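You operate a simulated robot arm through the tools that you are given. There is no shell and no other tool. Be economical: measure what you need, move in short steps, check, and stop when the job is done.

You are at the controls of a simulated two-armed robot. One attempt, no reset.

JOB
Take the scanner and leave it on the shelf under the workbench. Open the desk middle drawer, take the paper roll from the desk's middle drawer and put it in the tray on the top of the desk and shut the drawer again. Press the seven key three times. Any order will do.

The check looks at the end state, three seconds after you hand in, the way a careful person would. Anything else that was tipped, shoved, dropped, spilled or broken makes it a failure.

ROBOT AND FRAMES
Two 7-joint arms with two-finger grippers on one trunk, on a base that drives. Base frame: it is fixed to the floor where the robot stands at the start and does not move with it; the origin is under the middle of the robot, x ahead of it, y to its left, z up; the surface under the hand at the start is at about z = 0.76. Units: m, degrees, N and s.
The left shoulder is at the start at [0.078, 0.151, 0.988], the right one opposite. With the tool pointing down near the work surface each hand reaches from about 0.32 to 0.8 m from the robot's upright axis, wherever it stands, measured 20 degrees to its own side. Places, roughly: desk middle drawer [0.6, 0.4, 0.4]; seven key [0.5, 0.6, 0.8]; shelf under the workbench [0.7, -2.7, 0.2]. Payload 2.54 kg a hand.
The tool frame of a hand sits at the grasp point between the pads (the TCP): z along the fingers, y along the line on which they close. The tips reach 0.03 m beyond it. The gripper opens to 0.116 m. The gripper's body begins 0.095 m behind the TCP.
Orientation is that of the tool frame in the base frame, as a unit quaternion [w, x, y, z]. With the fingers straight down and closing along the base's y, the tool's x points along the base's -x, its y along +y and its z along -z.

CONTROLS
- The arms move only by the tool arm_command. It takes "left_plan", "right_plan" or both (then of equal length, played together; a hand with none holds still); each is one flat list of numbers, 6 for each row, row after row: the shift along the tool's x, y, z in m, then the turn, a rotation vector about the tool's x, y, z in degrees. In form: [dx, dy, dz, ax, ay, az, dx, dy, dz, ax, ay, az, ...]. A call has 1 to 8 rows; each row shifts and turns the commanded pose from where the row before left it, along the tool's axes as they then stand. "left_claw" and "right_claw" are, for a hand that has rows, the finger opening in m, from 0 to 0.116, set as the call begins (left out, the last holds). A row lasts 0.2 s, in which the tool goes at most 0.05 m and 8.6 degrees; a call with a longer step from one row to the next is refused whole, and so is a gripper value outside its range. Where a pose cannot be reached the arm comes as near as it can. A force on the tool above 40 N (or 10 N above the force at the start of the call, whichever is more), or a blocked arm, ends the call early, and 0.2 s more pass. The fingers move at their own pace (about 0.072 m/s each) and stop on an object; they squeeze with about 40 N. The grip force told is the motor's: it shows also when the fingers shut on nothing. Time passes only in rows, and 0.2 s behind the last, so rows that do not move let the fingers close. It gives the time, the measured TCP pose, the force on the tool (base axes), the opening and the grip force at its end, in the units of the frame above (readings bear some noise), with the torque about the TCP (base axes, N m) and any sound that the robot's microphone picked up.
- Cameras (640 x 400 px; columns grow to the right, rows downward): "scene" is now at [0.1428, 0.0488, 1.1085]; the picture's right is [0.54, -0.84, 0.00], its down [-0.46, -0.30, -0.84] and it looks along [0.70, 0.45, -0.55] (base axes); focal length 214 px, centre (320, 200). "left" rides on the left gripper at [0.069, 0.015, -0.122] in its tool frame; the picture's right is [-0.22, 0.98, 0.00], its down [-0.83, -0.18, -0.53] and it looks along [-0.52, -0.12, 0.85] (tool axes); focal length 251 px, centre (320, 200). "right" rides on the right gripper at [0.069, -0.015, -0.122] in its tool frame; the picture's right is [0.21, 0.98, 0.00], its down [-0.83, 0.18, -0.53] and it looks along [-0.52, 0.12, 0.85] (tool axes); focal length 251 px, centre (320, 200). There is no depth. A picture from a camera that has moved, and an enlarged one, comes with that camera's place and axes in the base frame and with its lens.
- camera(camera): a new picture of that camera. The clock stands still meanwhile.
- raise_lower(by): slides the trunk up (or, below 0, down) by that many m; the arms and the scene camera ride with it, the base frame stays. It gives what a move gives, with no picture.
- roll_base(legs): drives the robot by 1 to 6 legs, each [ahead, left, turn to the left] in m, m and degrees, along the robot's own axes; the way and the turn of a leg run together, so that a leg with both is an arc; at most 1.5 m and 180 degrees a leg. The arms and the cameras ride along, it lands a little off, and it stops where it bumps. It gives what a move gives.
- head_to(pan, tilt): turns the head with the scene camera to pan (to the left, within 80 degrees either way) and tilt (down, from -29 to 69), counted from straight ahead of the robot. It gives what a move gives.
- close_up(camera, box): a new picture of the part [left, top, right, bottom] of that camera's present view, enlarged. The clock stands still meanwhile.
- finish_job(): hands the job in; it is judged then, once.

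Work in short steps. Places have to be worked out from the pictures, the camera data and where the tool is seen: move nearer, look again, correct. Check each grasp and each placing, and mend what went wrong. You have 165 turns and 122 pictures in all, those below and enlarged ones among them. Open the grippers and draw the arms clear of the work before you hand the job in, unless the task says otherwise; then end with one line.

The tools are called after "Call:" as a command line: name --argument value ..., lists and objects as JSON in quotes. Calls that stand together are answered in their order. arm_command: Moves the arms, as the interface text tells. Its arguments: {"type":"object","properties":{"left_plan":{"type":"array","items":{"type":"number"}},"left_claw":{"type":"number"},"right_plan":{"type":"array","items":{"type":"number"}},"right_claw":{"type":"number"}},"required":[]} The other tools are called the same way: raise_lower (by) slides the trunk up or down; roll_base (legs) drives the base; head_to (pan, tilt) turns the head that bears the scene camera; camera (camera) takes a picture; close_up (camera, box) takes an enlarged picture of a part of a camera's view; finish_job () hands the job in.

At the start:

```text
clock: 0.0
left_ee_pos: [0.3583, 0.3727, 1.0398]
left_orientation: [0.001, 0.0, 1.0, 0.0]
left_ft_force: [-0.1, -0.5, -0.8]
left_moment: [-0.01, -0.02, 0.0]
left_width: 0.1158
left_grasp_force: 0.1
right_ee_pos: [0.4812, 0.0252, 1.0674]
right_orientation: [0.0, 0.0, 1.0, -0.001]
right_ft_force: [-0.2, -0.1, -0.4]
right_moment: [0.02, -0.02, 0.0]
right_width: 0.1157
right_grasp_force: 0.0
trunk travel left (down, up): [-0.225, 0.064]
robot x, y, heading: [-0.0003, -0.0019, 0.0]
head pan, tilt: [32.8, 33.3]
```

scene: 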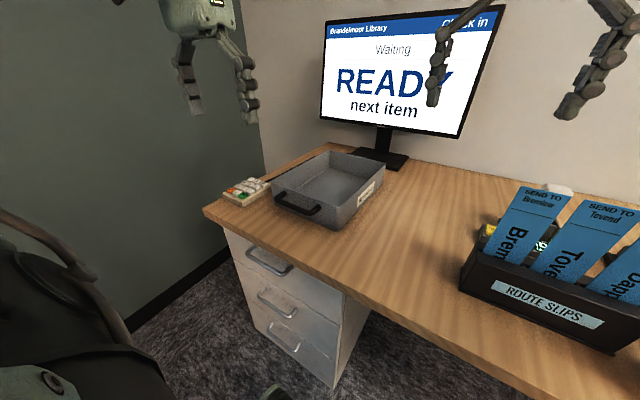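
right: 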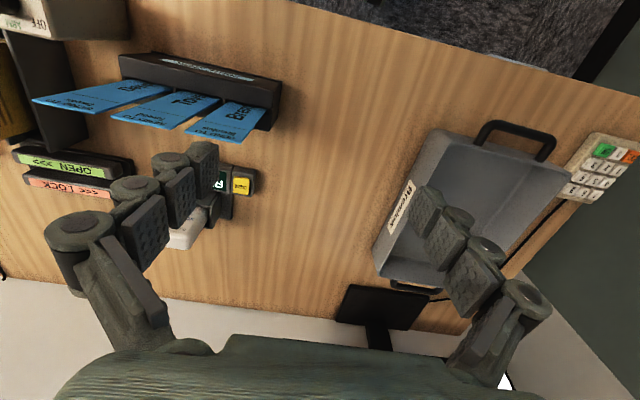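
left: 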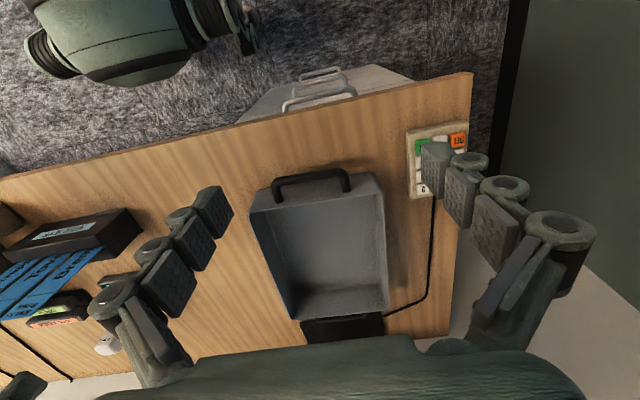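

I'll look around first: the head turned toward the right for the rest of the desk.

Call:
head_to --pan -20 --tilt 35

Call:
camera --camera "scene"

Call:
head_to --pan -75 --tilt 25

Call:
camera --camera "scene"

Call:
head_to --pan 45 --tilt 40

Call:
camera --camera "scene"

```text
clock: 1.2
left_ee_pos: [0.3607, 0.3724, 1.0406]
left_orientation: [0.0, -0.001, 1.0, 0.0]
left_ft_force: [0.5, -0.6, -0.1]
left_moment: [0.03, 0.01, -0.07]
left_width: 0.1158
left_grasp_force: 0.0
right_ee_pos: [0.48, 0.0264, 1.0682]
right_orientation: [-0.001, 0.0, 1.0, 0.0]
right_ft_force: [0.1, 0.3, 0.1]
right_moment: [-0.01, 0.03, 0.0]
right_width: 0.1158
right_grasp_force: 0.1
trunk travel left (down, up): [-0.225, 0.064]
robot x, y, heading: [-0.0005, 0.0058, -0.0]
head pan, tilt: [-20.0, 35.0]
```

```text
118 pictures are left
camera scene: at [0.1508, -0.0294, 1.1058], right [-0.34, -0.94, 0.0], down [-0.54, 0.2, -0.82], along [0.77, -0.28, -0.57], focal length 214 px, centre (320, 200)
```

scene: 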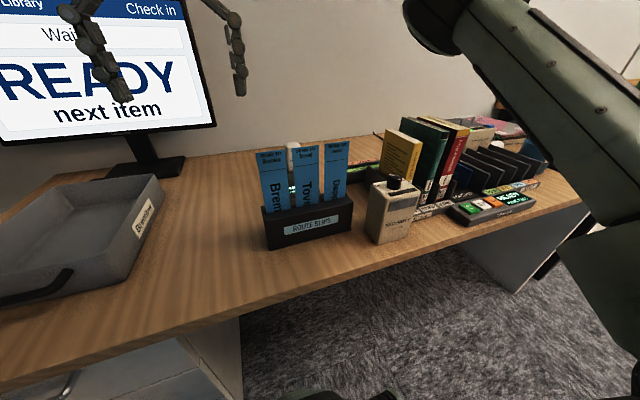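

```text
clock: 2.5
left_ee_pos: [0.3595, 0.3728, 1.0399]
left_orientation: [0.001, -0.002, 1.0, 0.0]
left_ft_force: [0.6, 0.3, -0.9]
left_moment: [0.01, -0.02, 0.01]
left_width: 0.1163
left_grasp_force: 0.0
right_ee_pos: [0.4808, 0.0259, 1.0687]
right_orientation: [0.0, 0.001, 1.0, 0.0]
right_ft_force: [-0.5, 0.4, 0.7]
right_moment: [0.03, -0.01, 0.02]
right_width: 0.1162
right_grasp_force: 0.1
trunk travel left (down, up): [-0.225, 0.064]
robot x, y, heading: [-0.0007, -0.002, -0.2]
head pan, tilt: [-75.0, 25.0]
```

```text
117 pictures are left
camera scene: at [0.0919, -0.0884, 1.1215], right [-0.97, -0.26, 0.0], down [-0.11, 0.41, -0.91], along [0.24, -0.88, -0.42], focal length 214 px, centre (320, 200)
```

scene: 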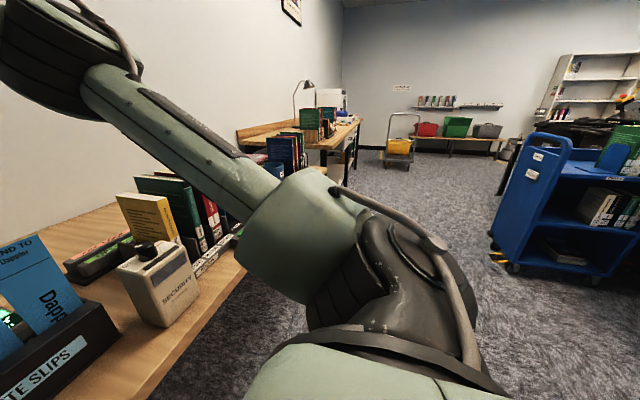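

```text
clock: 4.5
left_ee_pos: [0.3584, 0.3731, 1.0402]
left_orientation: [0.001, -0.001, 1.0, 0.0]
left_ft_force: [0.8, -0.8, 0.3]
left_moment: [-0.01, 0.02, 0.04]
left_width: 0.1159
left_grasp_force: 0.1
right_ee_pos: [0.4814, 0.0253, 1.0676]
right_orientation: [0.0, 0.0, 1.0, 0.0]
right_ft_force: [0.4, -0.3, 0.0]
right_moment: [0.0, 0.01, -0.01]
right_width: 0.1161
right_grasp_force: 0.2
trunk travel left (down, up): [-0.225, 0.064]
robot x, y, heading: [-0.0002, 0.0017, 0.2]
head pan, tilt: [45.0, 40.0]
```

```text
116 pictures are left
camera scene: at [0.1282, 0.0607, 1.0982], right [0.71, -0.71, 0.0], down [-0.45, -0.45, -0.77], along [0.54, 0.54, -0.64], focal length 214 px, centre (320, 200)
```

scene: 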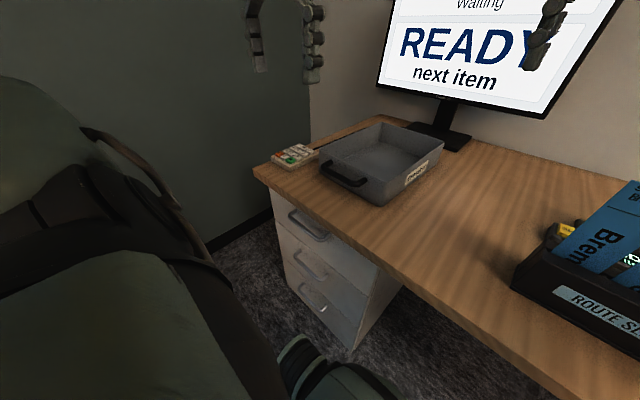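

The scanner may be the item behind the route slips; I enlarge the right-hand view and the desk.

Call:
close_up --camera "right" --box '[0, 20, 320, 260]'

Call:
close_up --camera "left" --box '[380, 100, 500, 220]'

```text
1.67 times, centred on (160, 140) of right
camera zoom: at [0.4123, 0.0096, 1.191], right [-0.21, 0.98, 0.0], down [0.83, 0.18, 0.53], along [0.52, 0.12, -0.85], focal length 419 px, centre (587, 300)
```

zoom: 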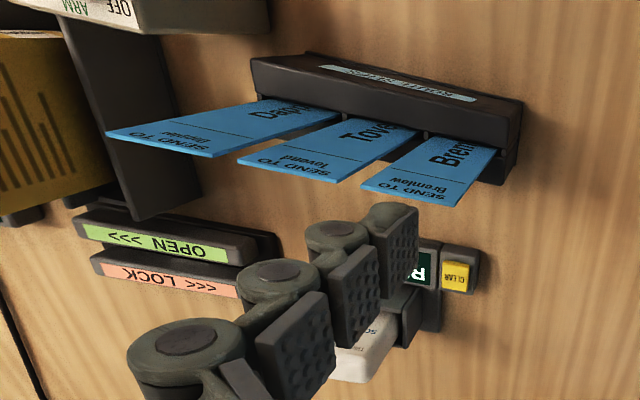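

```text
3.33 times, centred on (440, 160) of left
camera zoom: at [0.2912, 0.389, 1.1602], right [0.21, 0.98, 0.0], down [0.83, -0.18, 0.53], along [0.52, -0.11, -0.85], focal length 838 px, centre (-80, 333)
```

zoom: 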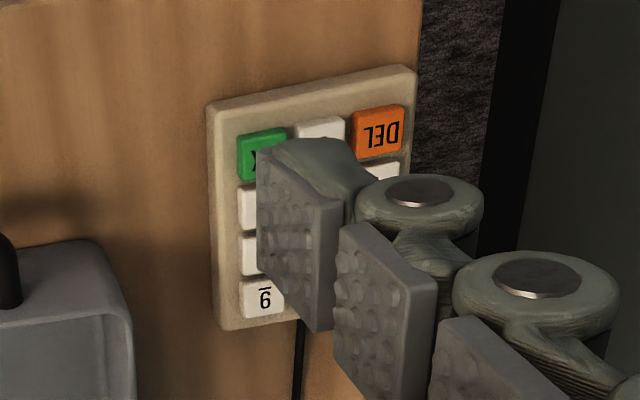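

The scanner lies behind the route slips (dark body, white head). Now a close look at the keypad and drawers from the scene camera.

Call:
close_up --camera "scene" --box '[256, 135, 336, 185]'

Call:
close_up --camera "scene" --box '[240, 160, 400, 360]'

Call:
close_up --camera "right" --box '[540, 120, 640, 220]'

```text
8.00 times, centred on (296, 160) of scene
camera zoom: at [0.1282, 0.0607, 1.0982], right [0.71, -0.71, 0.0], down [-0.45, -0.45, -0.77], along [0.54, 0.54, -0.64], focal length 1716 px, centre (512, 520)
```

zoom: 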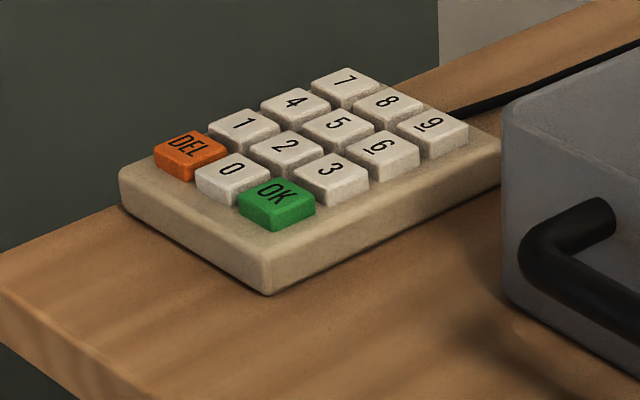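

```text
2.00 times, centred on (320, 260) of scene
camera zoom: at [0.1282, 0.0607, 1.0982], right [0.71, -0.71, 0.0], down [-0.45, -0.45, -0.77], along [0.54, 0.54, -0.64], focal length 429 px, centre (320, 80)
```

zoom: 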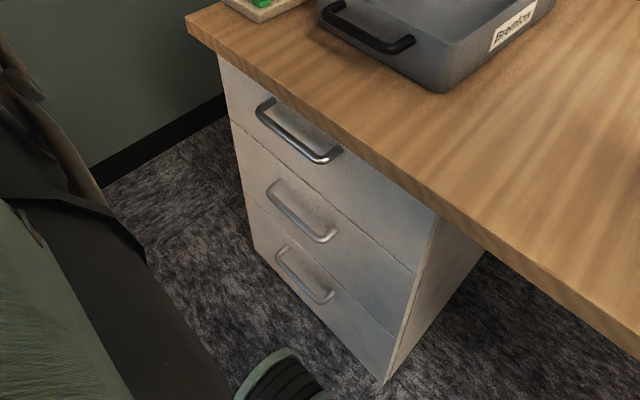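

```text
4.00 times, centred on (590, 170) of right
camera zoom: at [0.4123, 0.0096, 1.191], right [-0.21, 0.98, 0.0], down [0.83, 0.18, 0.53], along [0.52, 0.12, -0.85], focal length 1006 px, centre (-760, 320)
```

zoom: 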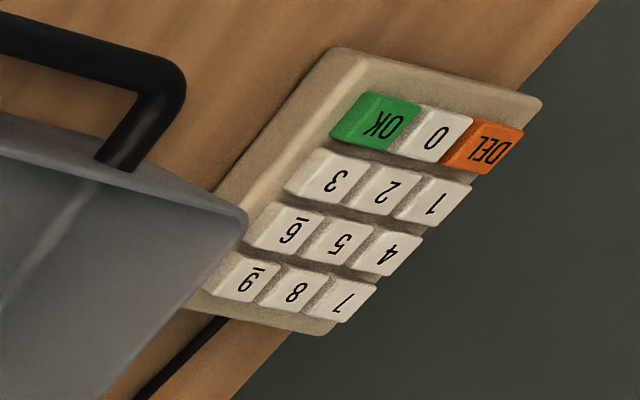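

The seven key is at the far left of the keypad, about (0.540, 0.571), top z ≈ 0.785 from two views. I close the left gripper and move above it.

Call:
arm_command --left_plan '[-0.023, 0.0253, 0.02, 0, 0, 0, -0.023, 0.0253, 0.02, 0, 0, 0, -0.023, 0.0253, 0.02, 0, 0, 0, -0.023, 0.0253, 0.02, 0, 0, 0, -0.023, 0.0253, 0.02, 0, 0, 0, -0.023, 0.0253, 0.02, 0, 0, 0, -0.023, 0.0253, 0.02, 0, 0, 0, -0.023, 0.0253, 0.02, 0, 0, 0]' --left_claw 0

Call:
close_up --camera "left" --box '[200, 80, 440, 230]'

Call:
close_up --camera "scene" --box '[240, 85, 340, 185]'

```text
clock: 6.2
left_ee_pos: [0.5436, 0.5749, 0.88]
left_orientation: [0.0, -0.001, 1.0, 0.0]
left_ft_force: [-0.2, 0.4, -0.5]
left_moment: [0.0, 0.03, -0.01]
left_width: 0.0
left_grasp_force: 28.8
right_ee_pos: [0.4818, 0.0253, 1.0679]
right_orientation: [0.0, 0.0, 1.0, 0.0]
right_ft_force: [0.1, 0.1, 0.1]
right_moment: [-0.02, 0.04, 0.0]
right_width: 0.1159
right_grasp_force: 0.0
trunk travel left (down, up): [-0.225, 0.064]
robot x, y, heading: [-0.0022, -0.0016, -0.0]
head pan, tilt: [45.0, 40.0]
```

```text
2.67 times, centred on (320, 155) of left
camera zoom: at [0.475, 0.5916, 1.0002], right [0.21, 0.98, 0.0], down [0.83, -0.18, 0.53], along [0.52, -0.11, -0.85], focal length 670 px, centre (320, 320)
```

zoom: 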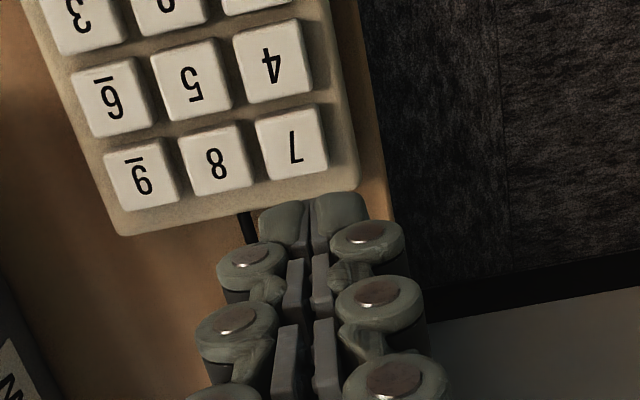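

```text
4.00 times, centred on (290, 135) of scene
camera zoom: at [0.1285, 0.061, 1.0981], right [0.71, -0.71, 0.0], down [-0.45, -0.45, -0.77], along [0.54, 0.54, -0.64], focal length 858 px, centre (440, 460)
```

zoom: 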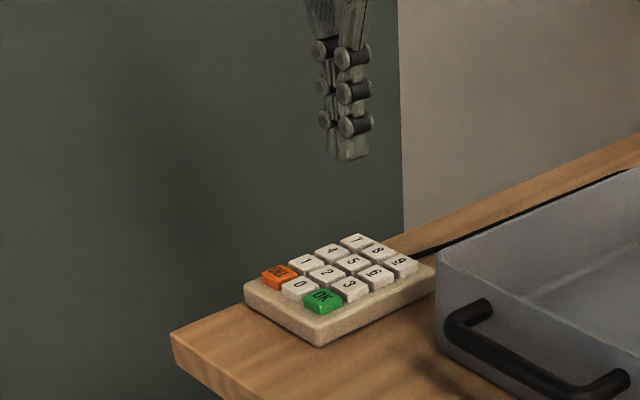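

Aligned slightly outward of 7's centre, clear of 4 and 8. I descend to just above the key and then touch gently.

Call:
arm_command --left_plan '[0, 0, 0.03, 0, 0, 0, 0, 0, 0.02, 0, 0, 0, 0, 0, 0.005, 0, 0, 0, 0, 0, 0.003, 0, 0, 0, 0, 0, 0.003, 0, 0, 0]'

Call:
close_up --camera "scene" --box '[270, 105, 350, 165]'

```text
clock: 7.5
left_ee_pos: [0.5431, 0.5738, 0.8184]
left_orientation: [0.001, -0.001, 1.0, 0.0]
left_ft_force: [-0.7, -0.2, 0.4]
left_moment: [0.02, 0.02, 0.0]
left_width: 0.0003
left_grasp_force: 28.3
right_ee_pos: [0.4808, 0.0251, 1.0681]
right_orientation: [0.0, -0.001, 1.0, -0.001]
right_ft_force: [0.6, 0.3, -0.7]
right_moment: [0.0, 0.01, -0.02]
right_width: 0.1161
right_grasp_force: 0.0
trunk travel left (down, up): [-0.225, 0.064]
robot x, y, heading: [0.0001, -0.0029, 0.3]
head pan, tilt: [45.0, 40.0]
```

```text
6.67 times, centred on (310, 135) of scene
camera zoom: at [0.1281, 0.0607, 1.0982], right [0.71, -0.71, 0.0], down [-0.45, -0.45, -0.77], along [0.54, 0.54, -0.64], focal length 1430 px, centre (387, 633)
```

zoom: 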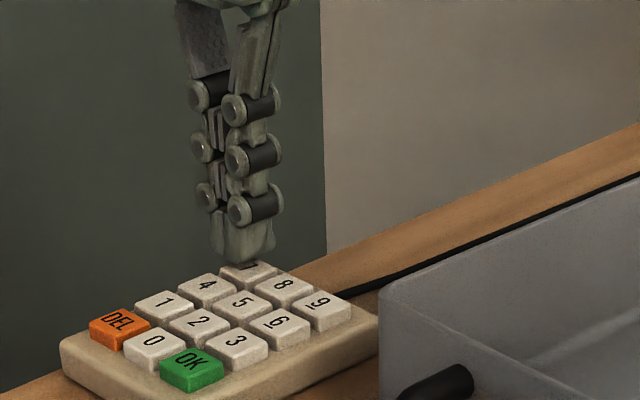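

The tip is just above the 7. I press in 1.5 mm steps and watch force and sound.

Call:
arm_command --left_plan '[0, 0, 0.0015, 0, 0, 0, 0, 0, 0.0015, 0, 0, 0, 0, 0, 0.0015, 0, 0, 0, 0, 0, 0.0015, 0, 0, 0]'

```text
clock: 8.4
left_ee_pos: [0.5439, 0.5744, 0.8133]
left_orientation: [0.0, -0.001, 1.0, 0.0]
left_ft_force: [-0.8, -1.1, -0.1]
left_moment: [-0.02, -0.01, 0.03]
left_width: 0.0059
left_grasp_force: 28.2
right_ee_pos: [0.4798, 0.0252, 1.0672]
right_orientation: [0.0, 0.0, 1.0, 0.0]
right_ft_force: [-0.7, 0.1, 0.6]
right_moment: [-0.01, 0.03, -0.01]
right_width: 0.1162
right_grasp_force: 0.1
trunk travel left (down, up): [-0.225, 0.064]
robot x, y, heading: [-0.0006, -0.0003, -0.1]
head pan, tilt: [45.0, 40.0]
```

No contact yet, though the opening reading rose; I look before going on.

Call:
close_up --camera "scene" --box '[280, 115, 344, 155]'

Call:
close_up --camera "left" --box '[220, 100, 420, 250]'

```text
10.00 times, centred on (312, 135) of scene
camera zoom: at [0.128, 0.0606, 1.0982], right [0.71, -0.71, 0.0], down [-0.45, -0.45, -0.77], along [0.54, 0.54, -0.64], focal length 2145 px, centre (400, 850)
```

zoom: 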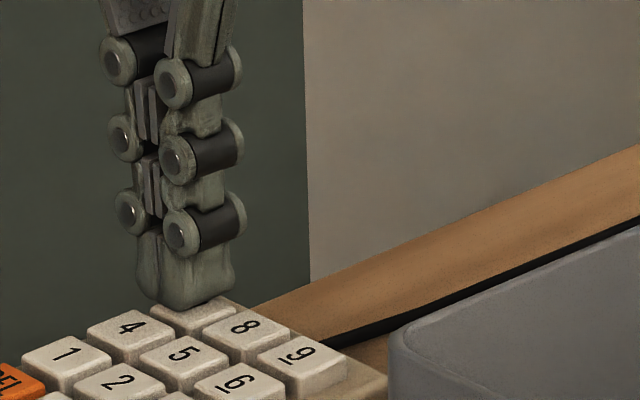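

```text
2.67 times, centred on (320, 175) of left
camera zoom: at [0.4753, 0.5915, 0.9338], right [0.21, 0.98, 0.0], down [0.83, -0.18, 0.54], along [0.52, -0.11, -0.84], focal length 670 px, centre (320, 267)
```

zoom: 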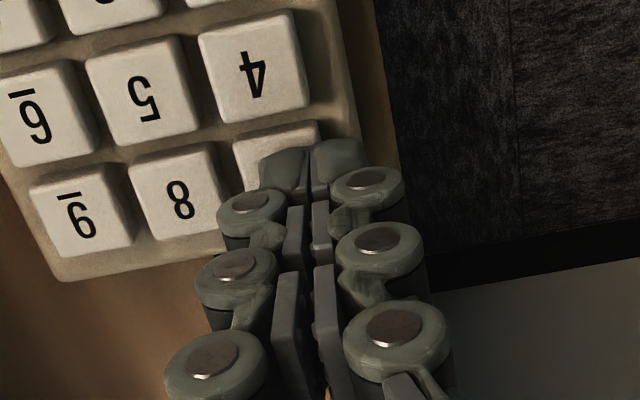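

The tip is at the key surface, on 7 only. I continue pressing.

Call:
arm_command --left_plan '[0, 0, 0.0015, 0, 0, 0, 0, 0, 0.0015, 0, 0, 0, 0, 0, 0.0015, 0, 0, 0]'

```text
clock: 9.2
left_ee_pos: [0.5434, 0.5738, 0.8108]
left_orientation: [0.0, -0.002, 1.0, 0.0]
left_ft_force: [-0.4, 1.0, 4.8]
left_moment: [-0.02, 0.05, 0.0]
left_width: 0.0059
left_grasp_force: 28.3
right_ee_pos: [0.4808, 0.0245, 1.0689]
right_orientation: [-0.001, 0.0, 1.0, 0.0]
right_ft_force: [0.3, 0.6, -0.5]
right_moment: [-0.04, -0.02, 0.02]
right_width: 0.1158
right_grasp_force: 0.1
trunk travel left (down, up): [-0.225, 0.064]
robot x, y, heading: [0.0025, 0.0035, -0.0]
head pan, tilt: [45.0, 40.0]
heard: click
```

A click: one press. I lift 1 cm and press again the same way.

Call:
arm_command --left_plan '[0, 0, -0.01, 0, 0, 0, 0, 0, 0, 0, 0, 0, 0, 0, 0.004, 0, 0, 0, 0, 0, 0.0015, 0, 0, 0, 0, 0, 0.0015, 0, 0, 0, 0, 0, 0.0015, 0, 0, 0, 0, 0, 0.0015, 0, 0, 0]'

```text
clock: 10.8
left_ee_pos: [0.543, 0.5744, 0.81]
left_orientation: [0.001, -0.001, 1.0, 0.0]
left_ft_force: [1.1, 0.9, 4.9]
left_moment: [0.01, -0.02, 0.0]
left_width: 0.0062
left_grasp_force: 28.2
right_ee_pos: [0.4806, 0.0252, 1.0683]
right_orientation: [0.001, -0.001, 1.0, 0.0]
right_ft_force: [0.1, 0.5, -0.4]
right_moment: [0.02, 0.0, -0.01]
right_width: 0.1159
right_grasp_force: 0.1
trunk travel left (down, up): [-0.225, 0.064]
robot x, y, heading: [0.0005, 0.0028, -0.2]
head pan, tilt: [45.0, 40.0]
heard: click
```

Second click. Third press the same way, followed by a look while held.

Call:
arm_command --left_plan '[0, 0, -0.01, 0, 0, 0, 0, 0, 0, 0, 0, 0, 0, 0, 0.004, 0, 0, 0, 0, 0, 0.0015, 0, 0, 0, 0, 0, 0.0015, 0, 0, 0, 0, 0, 0.0015, 0, 0, 0, 0, 0, 0.0015, 0, 0, 0]'

Call:
camera --camera "scene"

```text
clock: 12.4
left_ee_pos: [0.544, 0.5727, 0.8089]
left_orientation: [0.001, -0.001, 1.0, 0.0]
left_ft_force: [0.8, 1.8, 5.4]
left_moment: [0.03, 0.0, -0.01]
left_width: 0.0061
left_grasp_force: 28.8
right_ee_pos: [0.4799, 0.0246, 1.0684]
right_orientation: [0.0, 0.0, 1.0, 0.0]
right_ft_force: [-0.3, -0.3, -0.1]
right_moment: [-0.02, -0.01, 0.05]
right_width: 0.1159
right_grasp_force: 0.2
trunk travel left (down, up): [-0.225, 0.064]
robot x, y, heading: [-0.0028, -0.001, -0.2]
head pan, tilt: [45.0, 40.0]
heard: click
```

```text
105 pictures are left
camera scene: at [0.1278, 0.0604, 1.0984], right [0.71, -0.71, 0.0], down [-0.45, -0.45, -0.77], along [0.54, 0.54, -0.64], focal length 214 px, centre (320, 200)
```

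scene: 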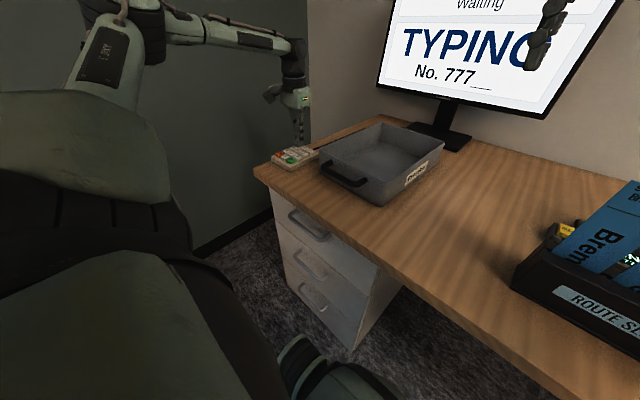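

The monitor shows 777. I lift clear and bring the left hand back.

Call:
arm_command --left_plan '[0, 0, -0.04, 0, 0, 0, 0, 0, -0.05, 0, 0, 0, 0, 0, -0.05, 0, 0, 0, 0, 0, -0.03, 0, 0, 0, 0.04, -0.025, 0, 0, 0, 0, 0.04, -0.025, 0, 0, 0, 0, 0.04, -0.025, 0, 0, 0, 0, 0.04, -0.025, 0, 0, 0, 0]'

Call:
roll_base --legs '[[-0.4, 0, 0]]'

Call:
head_to --pan 20 --tilt 35

Call:
camera --camera "scene"

```text
clock: 14.2
left_ee_pos: [0.3839, 0.4743, 0.9778]
left_orientation: [0.001, -0.002, 1.0, 0.001]
left_ft_force: [-0.7, -0.2, 0.2]
left_moment: [-0.01, -0.02, 0.0]
left_width: 0.0
left_grasp_force: 28.6
right_ee_pos: [0.479, 0.026, 1.0695]
right_orientation: [0.0, 0.0, 1.0, 0.0]
right_ft_force: [0.8, -0.1, -0.2]
right_moment: [-0.01, -0.02, 0.0]
right_width: 0.1158
right_grasp_force: 0.1
trunk travel left (down, up): [-0.225, 0.064]
robot x, y, heading: [-0.0011, 0.0009, -0.1]
head pan, tilt: [45.0, 40.0]
```

```text
clock: 16.7
left_ee_pos: [-0.0173, 0.4751, 0.9785]
left_orientation: [0.001, -0.002, 1.0, 0.001]
left_ft_force: [0.4, 0.0, -0.6]
left_moment: [0.01, -0.02, 0.03]
left_width: 0.0
left_grasp_force: 28.4
right_ee_pos: [0.0807, 0.0247, 1.0689]
right_orientation: [0.0, -0.001, 1.0, 0.0]
right_ft_force: [-0.5, -0.5, -0.5]
right_moment: [0.01, -0.03, -0.01]
right_width: 0.1158
right_grasp_force: 0.1
trunk travel left (down, up): [-0.225, 0.064]
robot x, y, heading: [-0.398, -0.004, 0.1]
head pan, tilt: [45.0, 40.0]
```

```text
clock: 17.6
left_ee_pos: [-0.017, 0.4738, 0.9779]
left_orientation: [0.001, -0.002, 1.0, 0.0]
left_ft_force: [-0.1, -0.1, 0.0]
left_moment: [0.04, 0.03, -0.01]
left_width: 0.0
left_grasp_force: 28.9
right_ee_pos: [0.0811, 0.0259, 1.0685]
right_orientation: [0.0, -0.002, 1.0, 0.0]
right_ft_force: [-0.9, -0.2, -0.1]
right_moment: [0.03, 0.0, -0.01]
right_width: 0.1158
right_grasp_force: 0.1
trunk travel left (down, up): [-0.225, 0.064]
robot x, y, heading: [-0.3999, -0.0022, -0.0]
head pan, tilt: [20.0, 35.0]
```

```text
104 pictures are left
camera scene: at [-0.2489, 0.0306, 1.1057], right [0.35, -0.94, 0.0], down [-0.54, -0.2, -0.82], along [0.77, 0.28, -0.57], focal length 214 px, centre (320, 200)
```

scene: 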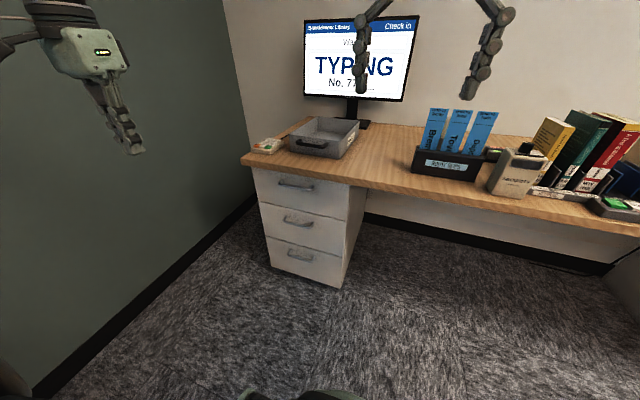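

Call:
close_up --camera "scene" --box '[230, 140, 390, 300]'

Call:
raise_lower --by -0.225

Call:
close_up --camera "scene" --box '[230, 100, 390, 260]'

```text
2.50 times, centred on (310, 220) of scene
camera zoom: at [-0.2489, 0.0306, 1.1057], right [0.35, -0.94, 0.0], down [-0.54, -0.2, -0.82], along [0.77, 0.28, -0.57], focal length 536 px, centre (345, 150)
```

zoom: 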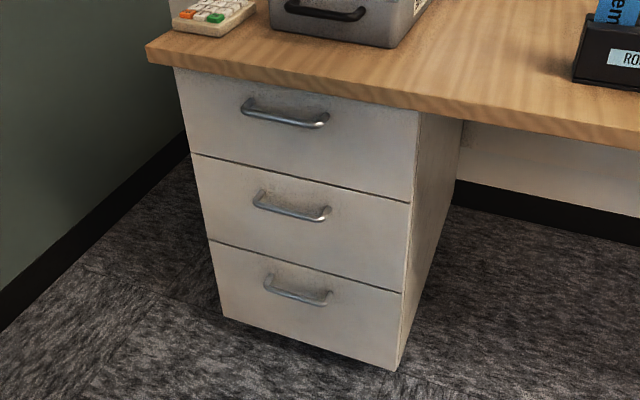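

```text
clock: 20.0
left_ee_pos: [-0.0179, 0.473, 0.7527]
left_orientation: [0.001, -0.002, 1.0, 0.0]
left_ft_force: [0.7, 1.6, 0.4]
left_moment: [-0.04, 0.01, -0.01]
left_width: 0.0001
left_grasp_force: 28.3
right_ee_pos: [0.0803, 0.0257, 0.8439]
right_orientation: [0.001, -0.002, 1.0, 0.001]
right_ft_force: [-0.1, 0.3, -1.0]
right_moment: [0.02, 0.02, 0.0]
right_width: 0.1158
right_grasp_force: 0.1
trunk travel left (down, up): [0.0, 0.289]
robot x, y, heading: [-0.3987, -0.0015, 0.4]
head pan, tilt: [20.0, 35.0]
```

```text
2.50 times, centred on (310, 180) of scene
camera zoom: at [-0.2489, 0.0306, 0.8808], right [0.34, -0.94, 0.0], down [-0.54, -0.2, -0.82], along [0.77, 0.28, -0.57], focal length 536 px, centre (345, 250)
```

zoom: 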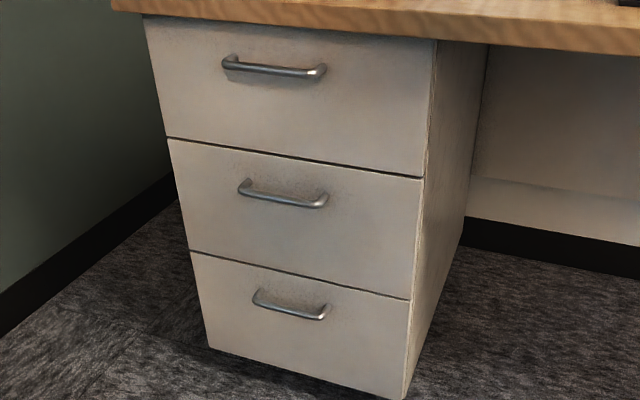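

Middle handle bar triangulates to about (0.386, 0.366, 0.479). I move the left hand in front of it, then turn the tool to point forward with fingers closing vertically.

Call:
arm_command --left_plan '[-0.028, -0.0145, 0.029, 0, 0, 0, -0.028, -0.0145, 0.029, 0, 0, 0, -0.028, -0.0145, 0.029, 0, 0, 0, -0.028, -0.0145, 0.029, 0, 0, 0, -0.028, -0.0145, 0.029, 0, 0, 0, -0.028, -0.0145, 0.029, 0, 0, 0, -0.028, -0.0145, 0.029, 0, 0, 0]' --left_claw 0.08

Call:
arm_command --left_plan '[0, 0, 0, -4.62, -4.62, 4.62, 0, 0, 0, -4.62, -4.62, 4.62, 0, 0, 0, -4.62, -4.62, 4.62, 0, 0, 0, -4.62, -4.62, 4.62, 0, 0, 0, -4.62, -4.62, 4.62, 0, 0, 0, -4.62, -4.62, 4.62, 0, 0, 0, -4.62, -4.62, 4.62, 0, 0, 0, -4.62, -4.62, 4.62]'

Call:
arm_command --left_plan '[0, 0, 0, -4.62, -4.62, 4.62, 0, 0, 0, -4.62, -4.62, 4.62, 0, 0, 0, -4.62, -4.62, 4.62, 0, 0, 0, -4.62, -4.62, 4.62, 0, 0, 0, -4.62, -4.62, 4.62, 0, 0, 0, -4.62, -4.62, 4.62, 0, 0, 0, -4.62, -4.62, 4.62]'

Call:
camera --camera "scene"

```text
clock: 21.6
left_ee_pos: [0.1799, 0.3749, 0.5493]
left_orientation: [0.001, -0.003, 1.0, 0.0]
left_ft_force: [0.4, 0.5, 0.0]
left_moment: [0.0, 0.0, 0.04]
left_width: 0.0798
left_grasp_force: 0.0
right_ee_pos: [0.0808, 0.0271, 0.8433]
right_orientation: [0.001, -0.002, 1.0, 0.0]
right_ft_force: [-0.6, 0.0, -0.6]
right_moment: [0.0, -0.01, -0.04]
right_width: 0.1162
right_grasp_force: 0.1
trunk travel left (down, up): [0.0, 0.289]
robot x, y, heading: [-0.4021, -0.0031, 0.2]
head pan, tilt: [20.0, 35.0]
```

```text
clock: 23.4
left_ee_pos: [0.1794, 0.3727, 0.5504]
left_orientation: [0.306, 0.304, 0.848, 0.306]
left_ft_force: [-0.4, 1.1, 0.5]
left_moment: [-0.02, 0.03, 0.0]
left_width: 0.0798
left_grasp_force: 0.1
right_ee_pos: [0.0811, 0.0272, 0.8432]
right_orientation: [0.0, -0.001, 1.0, 0.0]
right_ft_force: [0.1, 0.6, 0.3]
right_moment: [0.01, 0.02, 0.02]
right_width: 0.1162
right_grasp_force: 0.1
trunk travel left (down, up): [0.0, 0.289]
robot x, y, heading: [-0.3951, 0.0018, 0.6]
head pan, tilt: [20.0, 35.0]
```

```text
clock: 25.0
left_ee_pos: [0.1793, 0.3734, 0.5498]
left_orientation: [0.499, 0.499, 0.5, 0.501]
left_ft_force: [-0.1, -0.6, -0.5]
left_moment: [0.01, 0.01, 0.01]
left_width: 0.0798
left_grasp_force: 0.1
right_ee_pos: [0.0814, 0.0269, 0.8416]
right_orientation: [0.0, -0.002, 1.0, 0.0]
right_ft_force: [-1.1, -1.1, -0.7]
right_moment: [0.0, 0.01, -0.02]
right_width: 0.1163
right_grasp_force: 0.0
trunk travel left (down, up): [0.0, 0.289]
robot x, y, heading: [-0.4001, -0.0012, 0.2]
head pan, tilt: [20.0, 35.0]
```

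```text
101 pictures are left
camera scene: at [-0.2489, 0.0305, 0.8808], right [0.34, -0.94, 0.0], down [-0.54, -0.2, -0.82], along [0.77, 0.28, -0.57], focal length 214 px, centre (320, 200)
```

scene: 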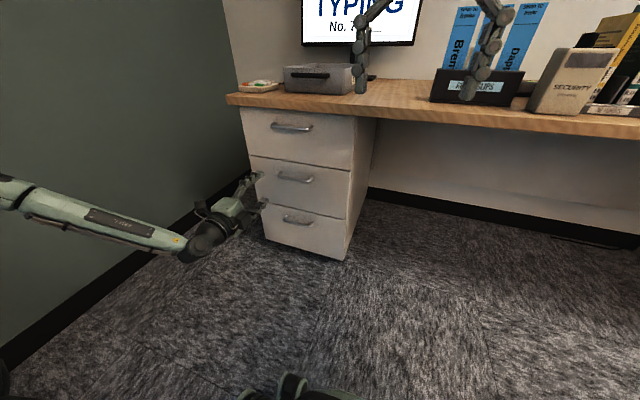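

Orientation is as wanted. I move to 9 cm short of the handle and check with the left camera.

Call:
arm_command --left_plan '[-0.002, -0.024, 0.03, 0, 0, 0, -0.002, -0.024, 0.03, 0, 0, 0, -0.002, -0.023, 0.03, 0, 0, 0, 0, 0, 0.03, 0, 0, 0]'

Call:
camera --camera "left"

Call:
close_up --camera "scene" --box '[210, 120, 370, 260]'

```text
clock: 26.0
left_ee_pos: [0.2422, 0.3704, 0.5312]
left_orientation: [0.499, 0.499, 0.501, 0.501]
left_ft_force: [-0.5, -0.3, 0.0]
left_moment: [0.0, -0.01, 0.01]
left_width: 0.08
left_grasp_force: 0.1
left hand out of reach, approached as far as the arm can: row 2, 3, 4
right_ee_pos: [0.0812, 0.0262, 0.842]
right_orientation: [0.0, -0.001, 1.0, 0.0]
right_ft_force: [-0.1, 0.6, 0.4]
right_moment: [-0.01, -0.01, 0.01]
right_width: 0.116
right_grasp_force: 0.0
trunk travel left (down, up): [0.0, 0.289]
robot x, y, heading: [-0.3993, 0.0013, -0.1]
head pan, tilt: [20.0, 35.0]
```

```text
100 pictures are left
camera left: at [0.1211, 0.4399, 0.5449], right [0.0, -0.21, 0.98], down [-0.53, -0.83, -0.18], along [0.85, -0.52, -0.11], focal length 251 px, centre (320, 200)
```

left: 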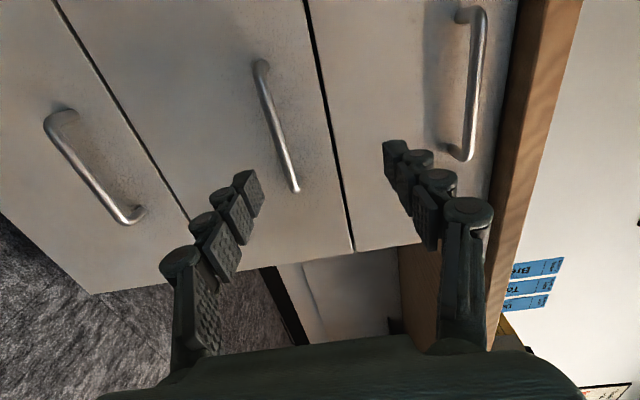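

```text
2.86 times, centred on (290, 190) of scene
camera zoom: at [-0.2489, 0.0306, 0.8807], right [0.34, -0.94, 0.0], down [-0.54, -0.2, -0.82], along [0.77, 0.28, -0.57], focal length 613 px, centre (406, 229)
```

zoom: 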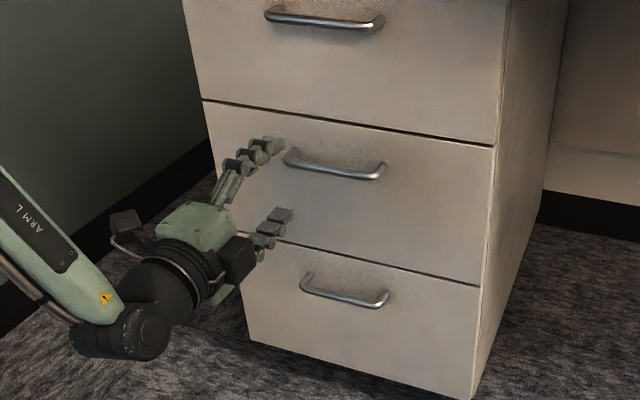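

The reach limit was met. I pull back a little, then drive the base nearer.

Call:
arm_command --left_plan '[0, 0, -0.04, 0, 0, 0, 0, 0, -0.04, 0, 0, 0, 0, 0, 0, 0, 0, 0]'

```text
clock: 26.8
left_ee_pos: [0.1636, 0.3687, 0.5329]
left_orientation: [0.499, 0.498, 0.501, 0.502]
left_ft_force: [-0.1, 0.8, -0.2]
left_moment: [-0.01, -0.02, -0.01]
left_width: 0.0802
left_grasp_force: 0.2
right_ee_pos: [0.0802, 0.026, 0.8428]
right_orientation: [0.0, -0.003, 1.0, 0.0]
right_ft_force: [-0.2, 0.1, 0.1]
right_moment: [0.02, -0.01, -0.01]
right_width: 0.1159
right_grasp_force: 0.0
trunk travel left (down, up): [0.0, 0.289]
robot x, y, heading: [-0.3989, 0.0012, 0.3]
head pan, tilt: [20.0, 35.0]
```

Call:
arm_command --left_plan '[-0.001, -0.027, -0.02, 0, 0, 0, -0.001, -0.027, -0.02, 0, 0, 0]'

Call:
roll_base --legs '[[0.17, 0, 0]]'

Call:
camera --camera "left"

Call:
camera --camera "scene"

```text
clock: 27.4
left_ee_pos: [0.1467, 0.3704, 0.5191]
left_orientation: [0.5, 0.498, 0.5, 0.501]
left_ft_force: [0.0, 0.3, 0.4]
left_moment: [-0.03, 0.02, -0.03]
left_width: 0.0802
left_grasp_force: 0.0
left hand out of reach, approached as far as the arm can: row 1, 2
right_ee_pos: [0.0817, 0.0259, 0.8421]
right_orientation: [0.0, -0.002, 1.0, 0.001]
right_ft_force: [0.3, -0.6, -0.3]
right_moment: [-0.01, 0.05, 0.04]
right_width: 0.1158
right_grasp_force: 0.0
trunk travel left (down, up): [0.0, 0.289]
robot x, y, heading: [-0.3972, 0.0018, 0.0]
head pan, tilt: [20.0, 35.0]
```

```text
clock: 28.9
left_ee_pos: [0.3164, 0.3714, 0.5187]
left_orientation: [0.5, 0.499, 0.5, 0.502]
left_ft_force: [0.9, -0.8, 0.4]
left_moment: [0.02, 0.01, 0.01]
left_width: 0.0801
left_grasp_force: 0.1
right_ee_pos: [0.2508, 0.0271, 0.8422]
right_orientation: [0.0, -0.002, 1.0, 0.0]
right_ft_force: [0.3, 0.3, -0.4]
right_moment: [-0.03, -0.01, 0.03]
right_width: 0.1158
right_grasp_force: 0.2
trunk travel left (down, up): [0.0, 0.289]
robot x, y, heading: [-0.2309, 0.0011, 0.1]
head pan, tilt: [20.0, 35.0]
```

```text
98 pictures are left
camera left: at [0.1946, 0.4402, 0.5335], right [0.0, -0.21, 0.98], down [-0.53, -0.83, -0.18], along [0.85, -0.52, -0.11], focal length 251 px, centre (320, 200)
```

left: 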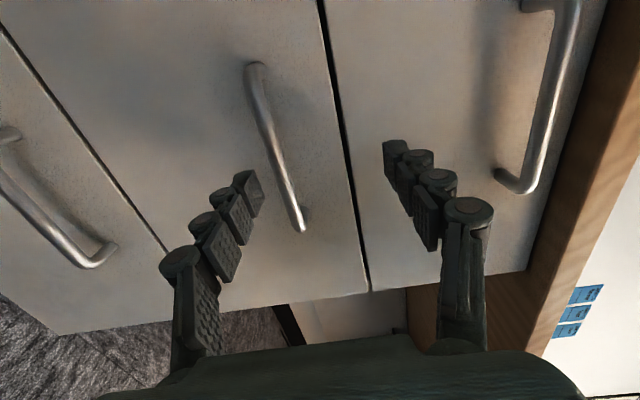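

```text
97 pictures are left
camera scene: at [-0.0793, 0.0311, 0.8808], right [0.34, -0.94, 0.0], down [-0.54, -0.2, -0.82], along [0.77, 0.28, -0.57], focal length 214 px, centre (320, 200)
```

scene: 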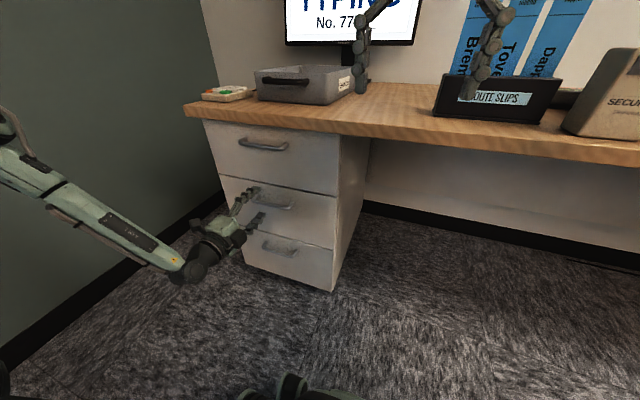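

The arm cannot go lower with a level hand, so I tilt the hand 24° down and approach along the tool axis.

Call:
arm_command --left_plan '[0, 0, 0, 8, 0, 0, -0.002, 0, 0, 8, 0, 0, -0.002, 0, 0, 8, 0, 0, 0, -0.012, 0, 0, 0, 0]'

Call:
camera --camera "left"

Call:
close_up --camera "scene" --box '[180, 140, 340, 290]'

```text
clock: 29.9
left_ee_pos: [0.3108, 0.3663, 0.5079]
left_orientation: [0.385, 0.593, 0.593, 0.385]
left_ft_force: [-0.1, -0.2, -0.1]
left_moment: [-0.01, 0.0, -0.02]
left_width: 0.0799
left_grasp_force: 0.0
right_ee_pos: [0.2499, 0.0274, 0.8434]
right_orientation: [0.0, -0.002, 1.0, -0.001]
right_ft_force: [-0.4, 0.3, -1.4]
right_moment: [0.03, 0.0, 0.01]
right_width: 0.1157
right_grasp_force: 0.1
trunk travel left (down, up): [0.0, 0.289]
robot x, y, heading: [-0.2294, -0.0012, 0.3]
head pan, tilt: [20.0, 35.0]
```

```text
96 pictures are left
camera left: at [0.2066, 0.4362, 0.571], right [0.4, -0.21, 0.89], down [-0.56, -0.83, 0.05], along [0.73, -0.52, -0.45], focal length 251 px, centre (320, 200)
```

left: 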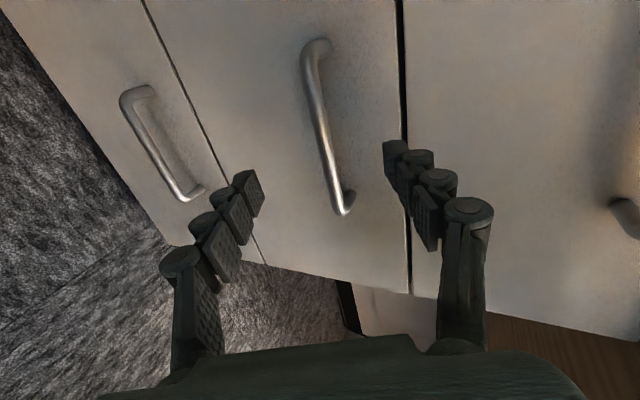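

```text
2.67 times, centred on (260, 215) of scene
camera zoom: at [-0.0793, 0.031, 0.8808], right [0.34, -0.94, 0.0], down [-0.54, -0.2, -0.82], along [0.77, 0.28, -0.57], focal length 572 px, centre (480, 160)
```

zoom: 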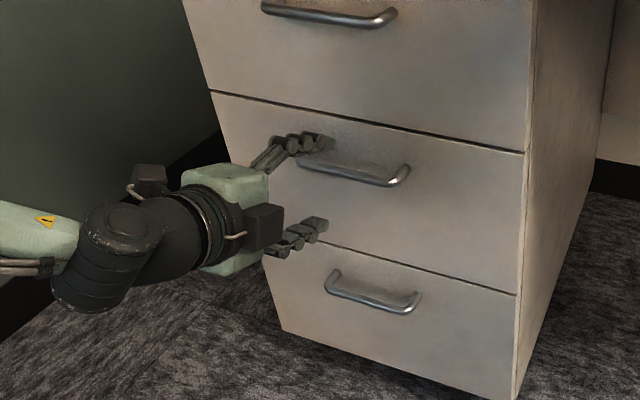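

The bar (y≈0.375, z≈0.480) lies straight ahead between the fingers. I narrow the opening and advance 6.5 cm, then close.

Call:
arm_command --left_plan '[0, 0.002, 0.01, 0, 0, 0, 0, 0.002, 0.02, 0, 0, 0, 0.003, 0, 0.02, 0, 0, 0, 0, 0, 0.015, 0, 0, 0, 0, 0, 0, 0, 0, 0]' --left_claw 0.05

Call:
close_up --camera "scene" --box '[220, 160, 320, 240]'

Call:
camera --camera "left"

```text
clock: 31.1
left_ee_pos: [0.3723, 0.37, 0.4863]
left_orientation: [0.384, 0.592, 0.594, 0.386]
left_ft_force: [-1.8, 1.2, 0.7]
left_moment: [-0.03, -0.08, 0.02]
left_width: 0.0522
left_grasp_force: 0.4
right_ee_pos: [0.2509, 0.0267, 0.8435]
right_orientation: [0.0, -0.002, 1.0, 0.0]
right_ft_force: [0.4, -0.3, -0.7]
right_moment: [-0.05, -0.05, 0.0]
right_width: 0.1161
right_grasp_force: 0.1
trunk travel left (down, up): [0.0, 0.289]
robot x, y, heading: [-0.2286, -0.0046, 0.2]
head pan, tilt: [20.0, 35.0]
```

```text
5.00 times, centred on (270, 200) of scene
camera zoom: at [-0.0793, 0.031, 0.8807], right [0.34, -0.94, 0.0], down [-0.54, -0.2, -0.82], along [0.77, 0.28, -0.57], focal length 1072 px, centre (570, 200)
```

zoom: 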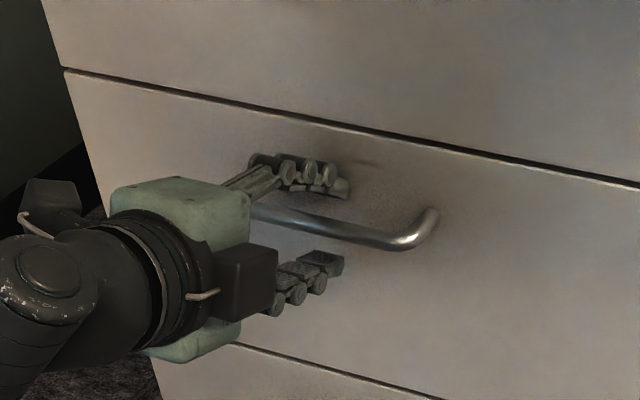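

```text
93 pictures are left
camera left: at [0.2679, 0.4398, 0.5476], right [0.4, -0.21, 0.89], down [-0.56, -0.83, 0.05], along [0.73, -0.52, -0.45], focal length 251 px, centre (320, 200)
```

left: 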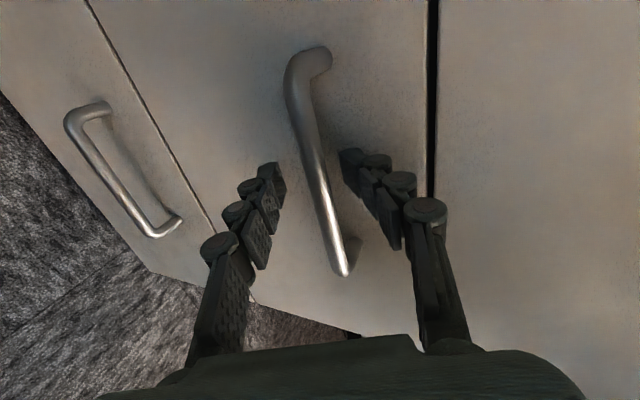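

The bar sits between the fingers. I close on it.

Call:
arm_command --left_plan '[0, 0, 0, 0, 0, 0, 0, 0, 0, 0, 0, 0, 0, 0, 0, 0, 0, 0, 0, 0, 0, 0, 0, 0]' --left_claw 0.0

```text
clock: 32.1
left_ee_pos: [0.3722, 0.3693, 0.4879]
left_orientation: [0.386, 0.592, 0.593, 0.385]
left_ft_force: [2.0, -0.3, 2.7]
left_moment: [-0.16, -0.04, 0.05]
left_width: 0.0104
left_grasp_force: 36.8
right_ee_pos: [0.2512, 0.027, 0.8427]
right_orientation: [0.0, -0.002, 1.0, -0.001]
right_ft_force: [0.4, 0.0, 0.2]
right_moment: [0.02, 0.05, 0.01]
right_width: 0.1161
right_grasp_force: 0.0
trunk travel left (down, up): [0.0, 0.289]
robot x, y, heading: [-0.2277, -0.0006, 0.1]
head pan, tilt: [20.0, 35.0]
```

Gripped (opening 10 mm on the bar). I drive the base back 0.25 m to open the drawer.

Call:
roll_base --legs '[[-0.12, 0, 0], [-0.13, 0, 0]]'

Call:
camera --camera "scene"

```text
clock: 34.2
left_ee_pos: [0.1212, 0.3706, 0.4865]
left_orientation: [0.385, 0.591, 0.595, 0.386]
left_ft_force: [-1.9, -2.7, 6.9]
left_moment: [-0.3, -0.01, -0.36]
left_width: 0.0103
left_grasp_force: 36.5
right_ee_pos: [0.0002, 0.027, 0.8425]
right_orientation: [0.0, -0.003, 1.0, 0.001]
right_ft_force: [0.1, 0.2, -0.2]
right_moment: [-0.02, -0.02, 0.03]
right_width: 0.1159
right_grasp_force: 0.0
trunk travel left (down, up): [0.0, 0.289]
robot x, y, heading: [-0.4784, 0.0021, 0.2]
head pan, tilt: [20.0, 35.0]
```

```text
92 pictures are left
camera scene: at [-0.3304, 0.0301, 0.8809], right [0.35, -0.94, 0.0], down [-0.54, -0.2, -0.82], along [0.77, 0.28, -0.57], focal length 214 px, centre (320, 200)
```

scene: 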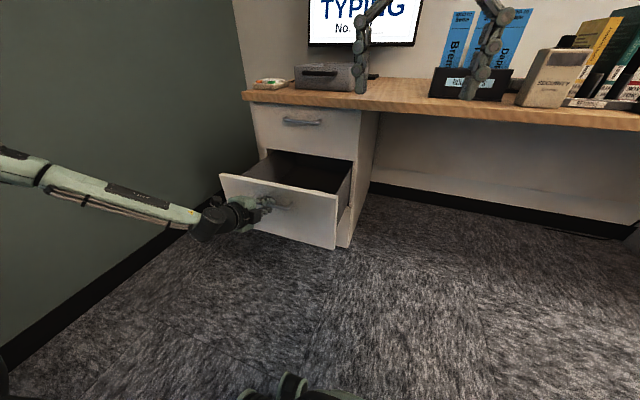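

The drawer opens freely. I pull another 8 cm.

Call:
roll_base --legs '[[-0.08, 0, 0]]'

Call:
close_up --camera "scene" --box '[200, 120, 380, 260]'

```text
clock: 35.2
left_ee_pos: [0.0415, 0.3696, 0.487]
left_orientation: [0.384, 0.59, 0.595, 0.387]
left_ft_force: [-2.7, 3.8, 6.1]
left_moment: [-0.25, -0.03, -0.41]
left_width: 0.0103
left_grasp_force: 36.2
right_ee_pos: [-0.0803, 0.0271, 0.842]
right_orientation: [-0.001, -0.003, 1.0, 0.0]
right_ft_force: [0.2, 0.1, -0.2]
right_moment: [0.0, 0.01, 0.01]
right_width: 0.1159
right_grasp_force: 0.1
trunk travel left (down, up): [0.0, 0.289]
robot x, y, heading: [-0.5594, -0.0014, 0.4]
head pan, tilt: [20.0, 35.0]
```

```text
2.86 times, centred on (290, 190) of scene
camera zoom: at [-0.4098, 0.0299, 0.8809], right [0.35, -0.94, 0.0], down [-0.54, -0.2, -0.82], along [0.77, 0.28, -0.57], focal length 613 px, centre (406, 229)
```

zoom: 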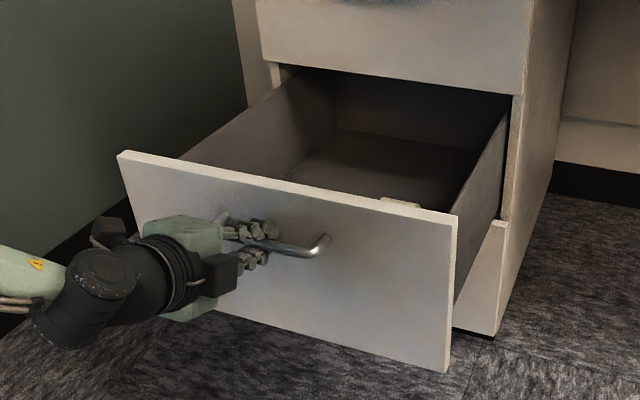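

The roll is just visible near the front right of the drawer. I release the handle and back off.

Call:
arm_command --left_plan '[0, 0, 0, 0, 0, 0, 0, 0, 0, 0, 0, 0, 0, 0, -0.03, 0, 0, 0, 0, 0, -0.04, 0, 0, 0, 0, 0, -0.04, 0, 0, 0]' --left_claw 0.06

Call:
raise_lower --by 0.225

Call:
head_to --pan 18 --tilt 45

Call:
camera --camera "scene"

```text
clock: 36.5
left_ee_pos: [-0.0603, 0.3676, 0.5323]
left_orientation: [0.384, 0.591, 0.594, 0.388]
left_ft_force: [0.4, -0.1, -0.5]
left_moment: [0.02, -0.03, -0.02]
left_width: 0.0598
left_grasp_force: 0.1
right_ee_pos: [-0.079, 0.0255, 0.8427]
right_orientation: [0.0, -0.003, 1.0, 0.0]
right_ft_force: [0.5, -0.1, -0.7]
right_moment: [0.02, 0.05, 0.01]
right_width: 0.1161
right_grasp_force: 0.0
trunk travel left (down, up): [0.0, 0.289]
robot x, y, heading: [-0.5596, -0.002, 0.5]
head pan, tilt: [20.0, 35.0]
```

```text
clock: 38.8
left_ee_pos: [-0.0614, 0.3686, 0.7554]
left_orientation: [0.384, 0.59, 0.595, 0.387]
left_ft_force: [0.8, 0.0, -0.5]
left_moment: [-0.02, -0.01, 0.0]
left_width: 0.0602
left_grasp_force: 0.2
right_ee_pos: [-0.0799, 0.0272, 1.068]
right_orientation: [0.0, -0.003, 1.0, 0.001]
right_ft_force: [-0.6, -0.3, -0.9]
right_moment: [0.04, -0.01, 0.0]
right_width: 0.1162
right_grasp_force: 0.2
trunk travel left (down, up): [-0.225, 0.064]
robot x, y, heading: [-0.5565, 0.0012, 0.3]
head pan, tilt: [20.0, 35.0]
```

```text
clock: 39.5
left_ee_pos: [-0.0589, 0.368, 0.7574]
left_orientation: [0.385, 0.591, 0.595, 0.387]
left_ft_force: [0.8, 0.5, 0.9]
left_moment: [-0.02, 0.0, 0.0]
left_width: 0.0601
left_grasp_force: 0.0
right_ee_pos: [-0.0786, 0.0267, 1.0692]
right_orientation: [0.0, -0.003, 1.0, 0.0]
right_ft_force: [0.9, 0.5, -0.8]
right_moment: [0.02, 0.0, 0.0]
right_width: 0.1161
right_grasp_force: 0.0
trunk travel left (down, up): [-0.225, 0.064]
robot x, y, heading: [-0.5606, -0.0008, 0.1]
head pan, tilt: [18.0, 45.0]
```

```text
90 pictures are left
camera scene: at [-0.4148, 0.025, 1.091], right [0.31, -0.95, 0.0], down [-0.67, -0.22, -0.71], along [0.67, 0.22, -0.71], focal length 214 px, centre (320, 200)
```

scene: 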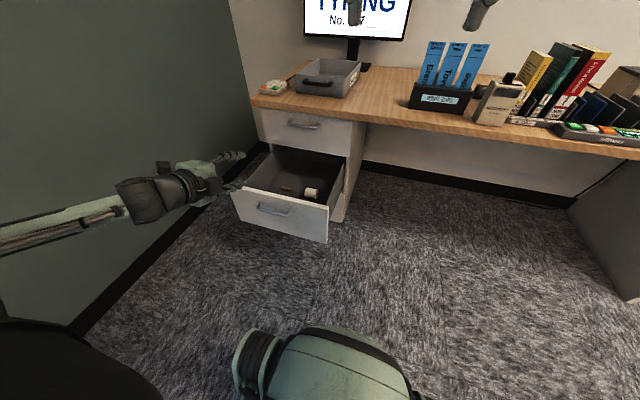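

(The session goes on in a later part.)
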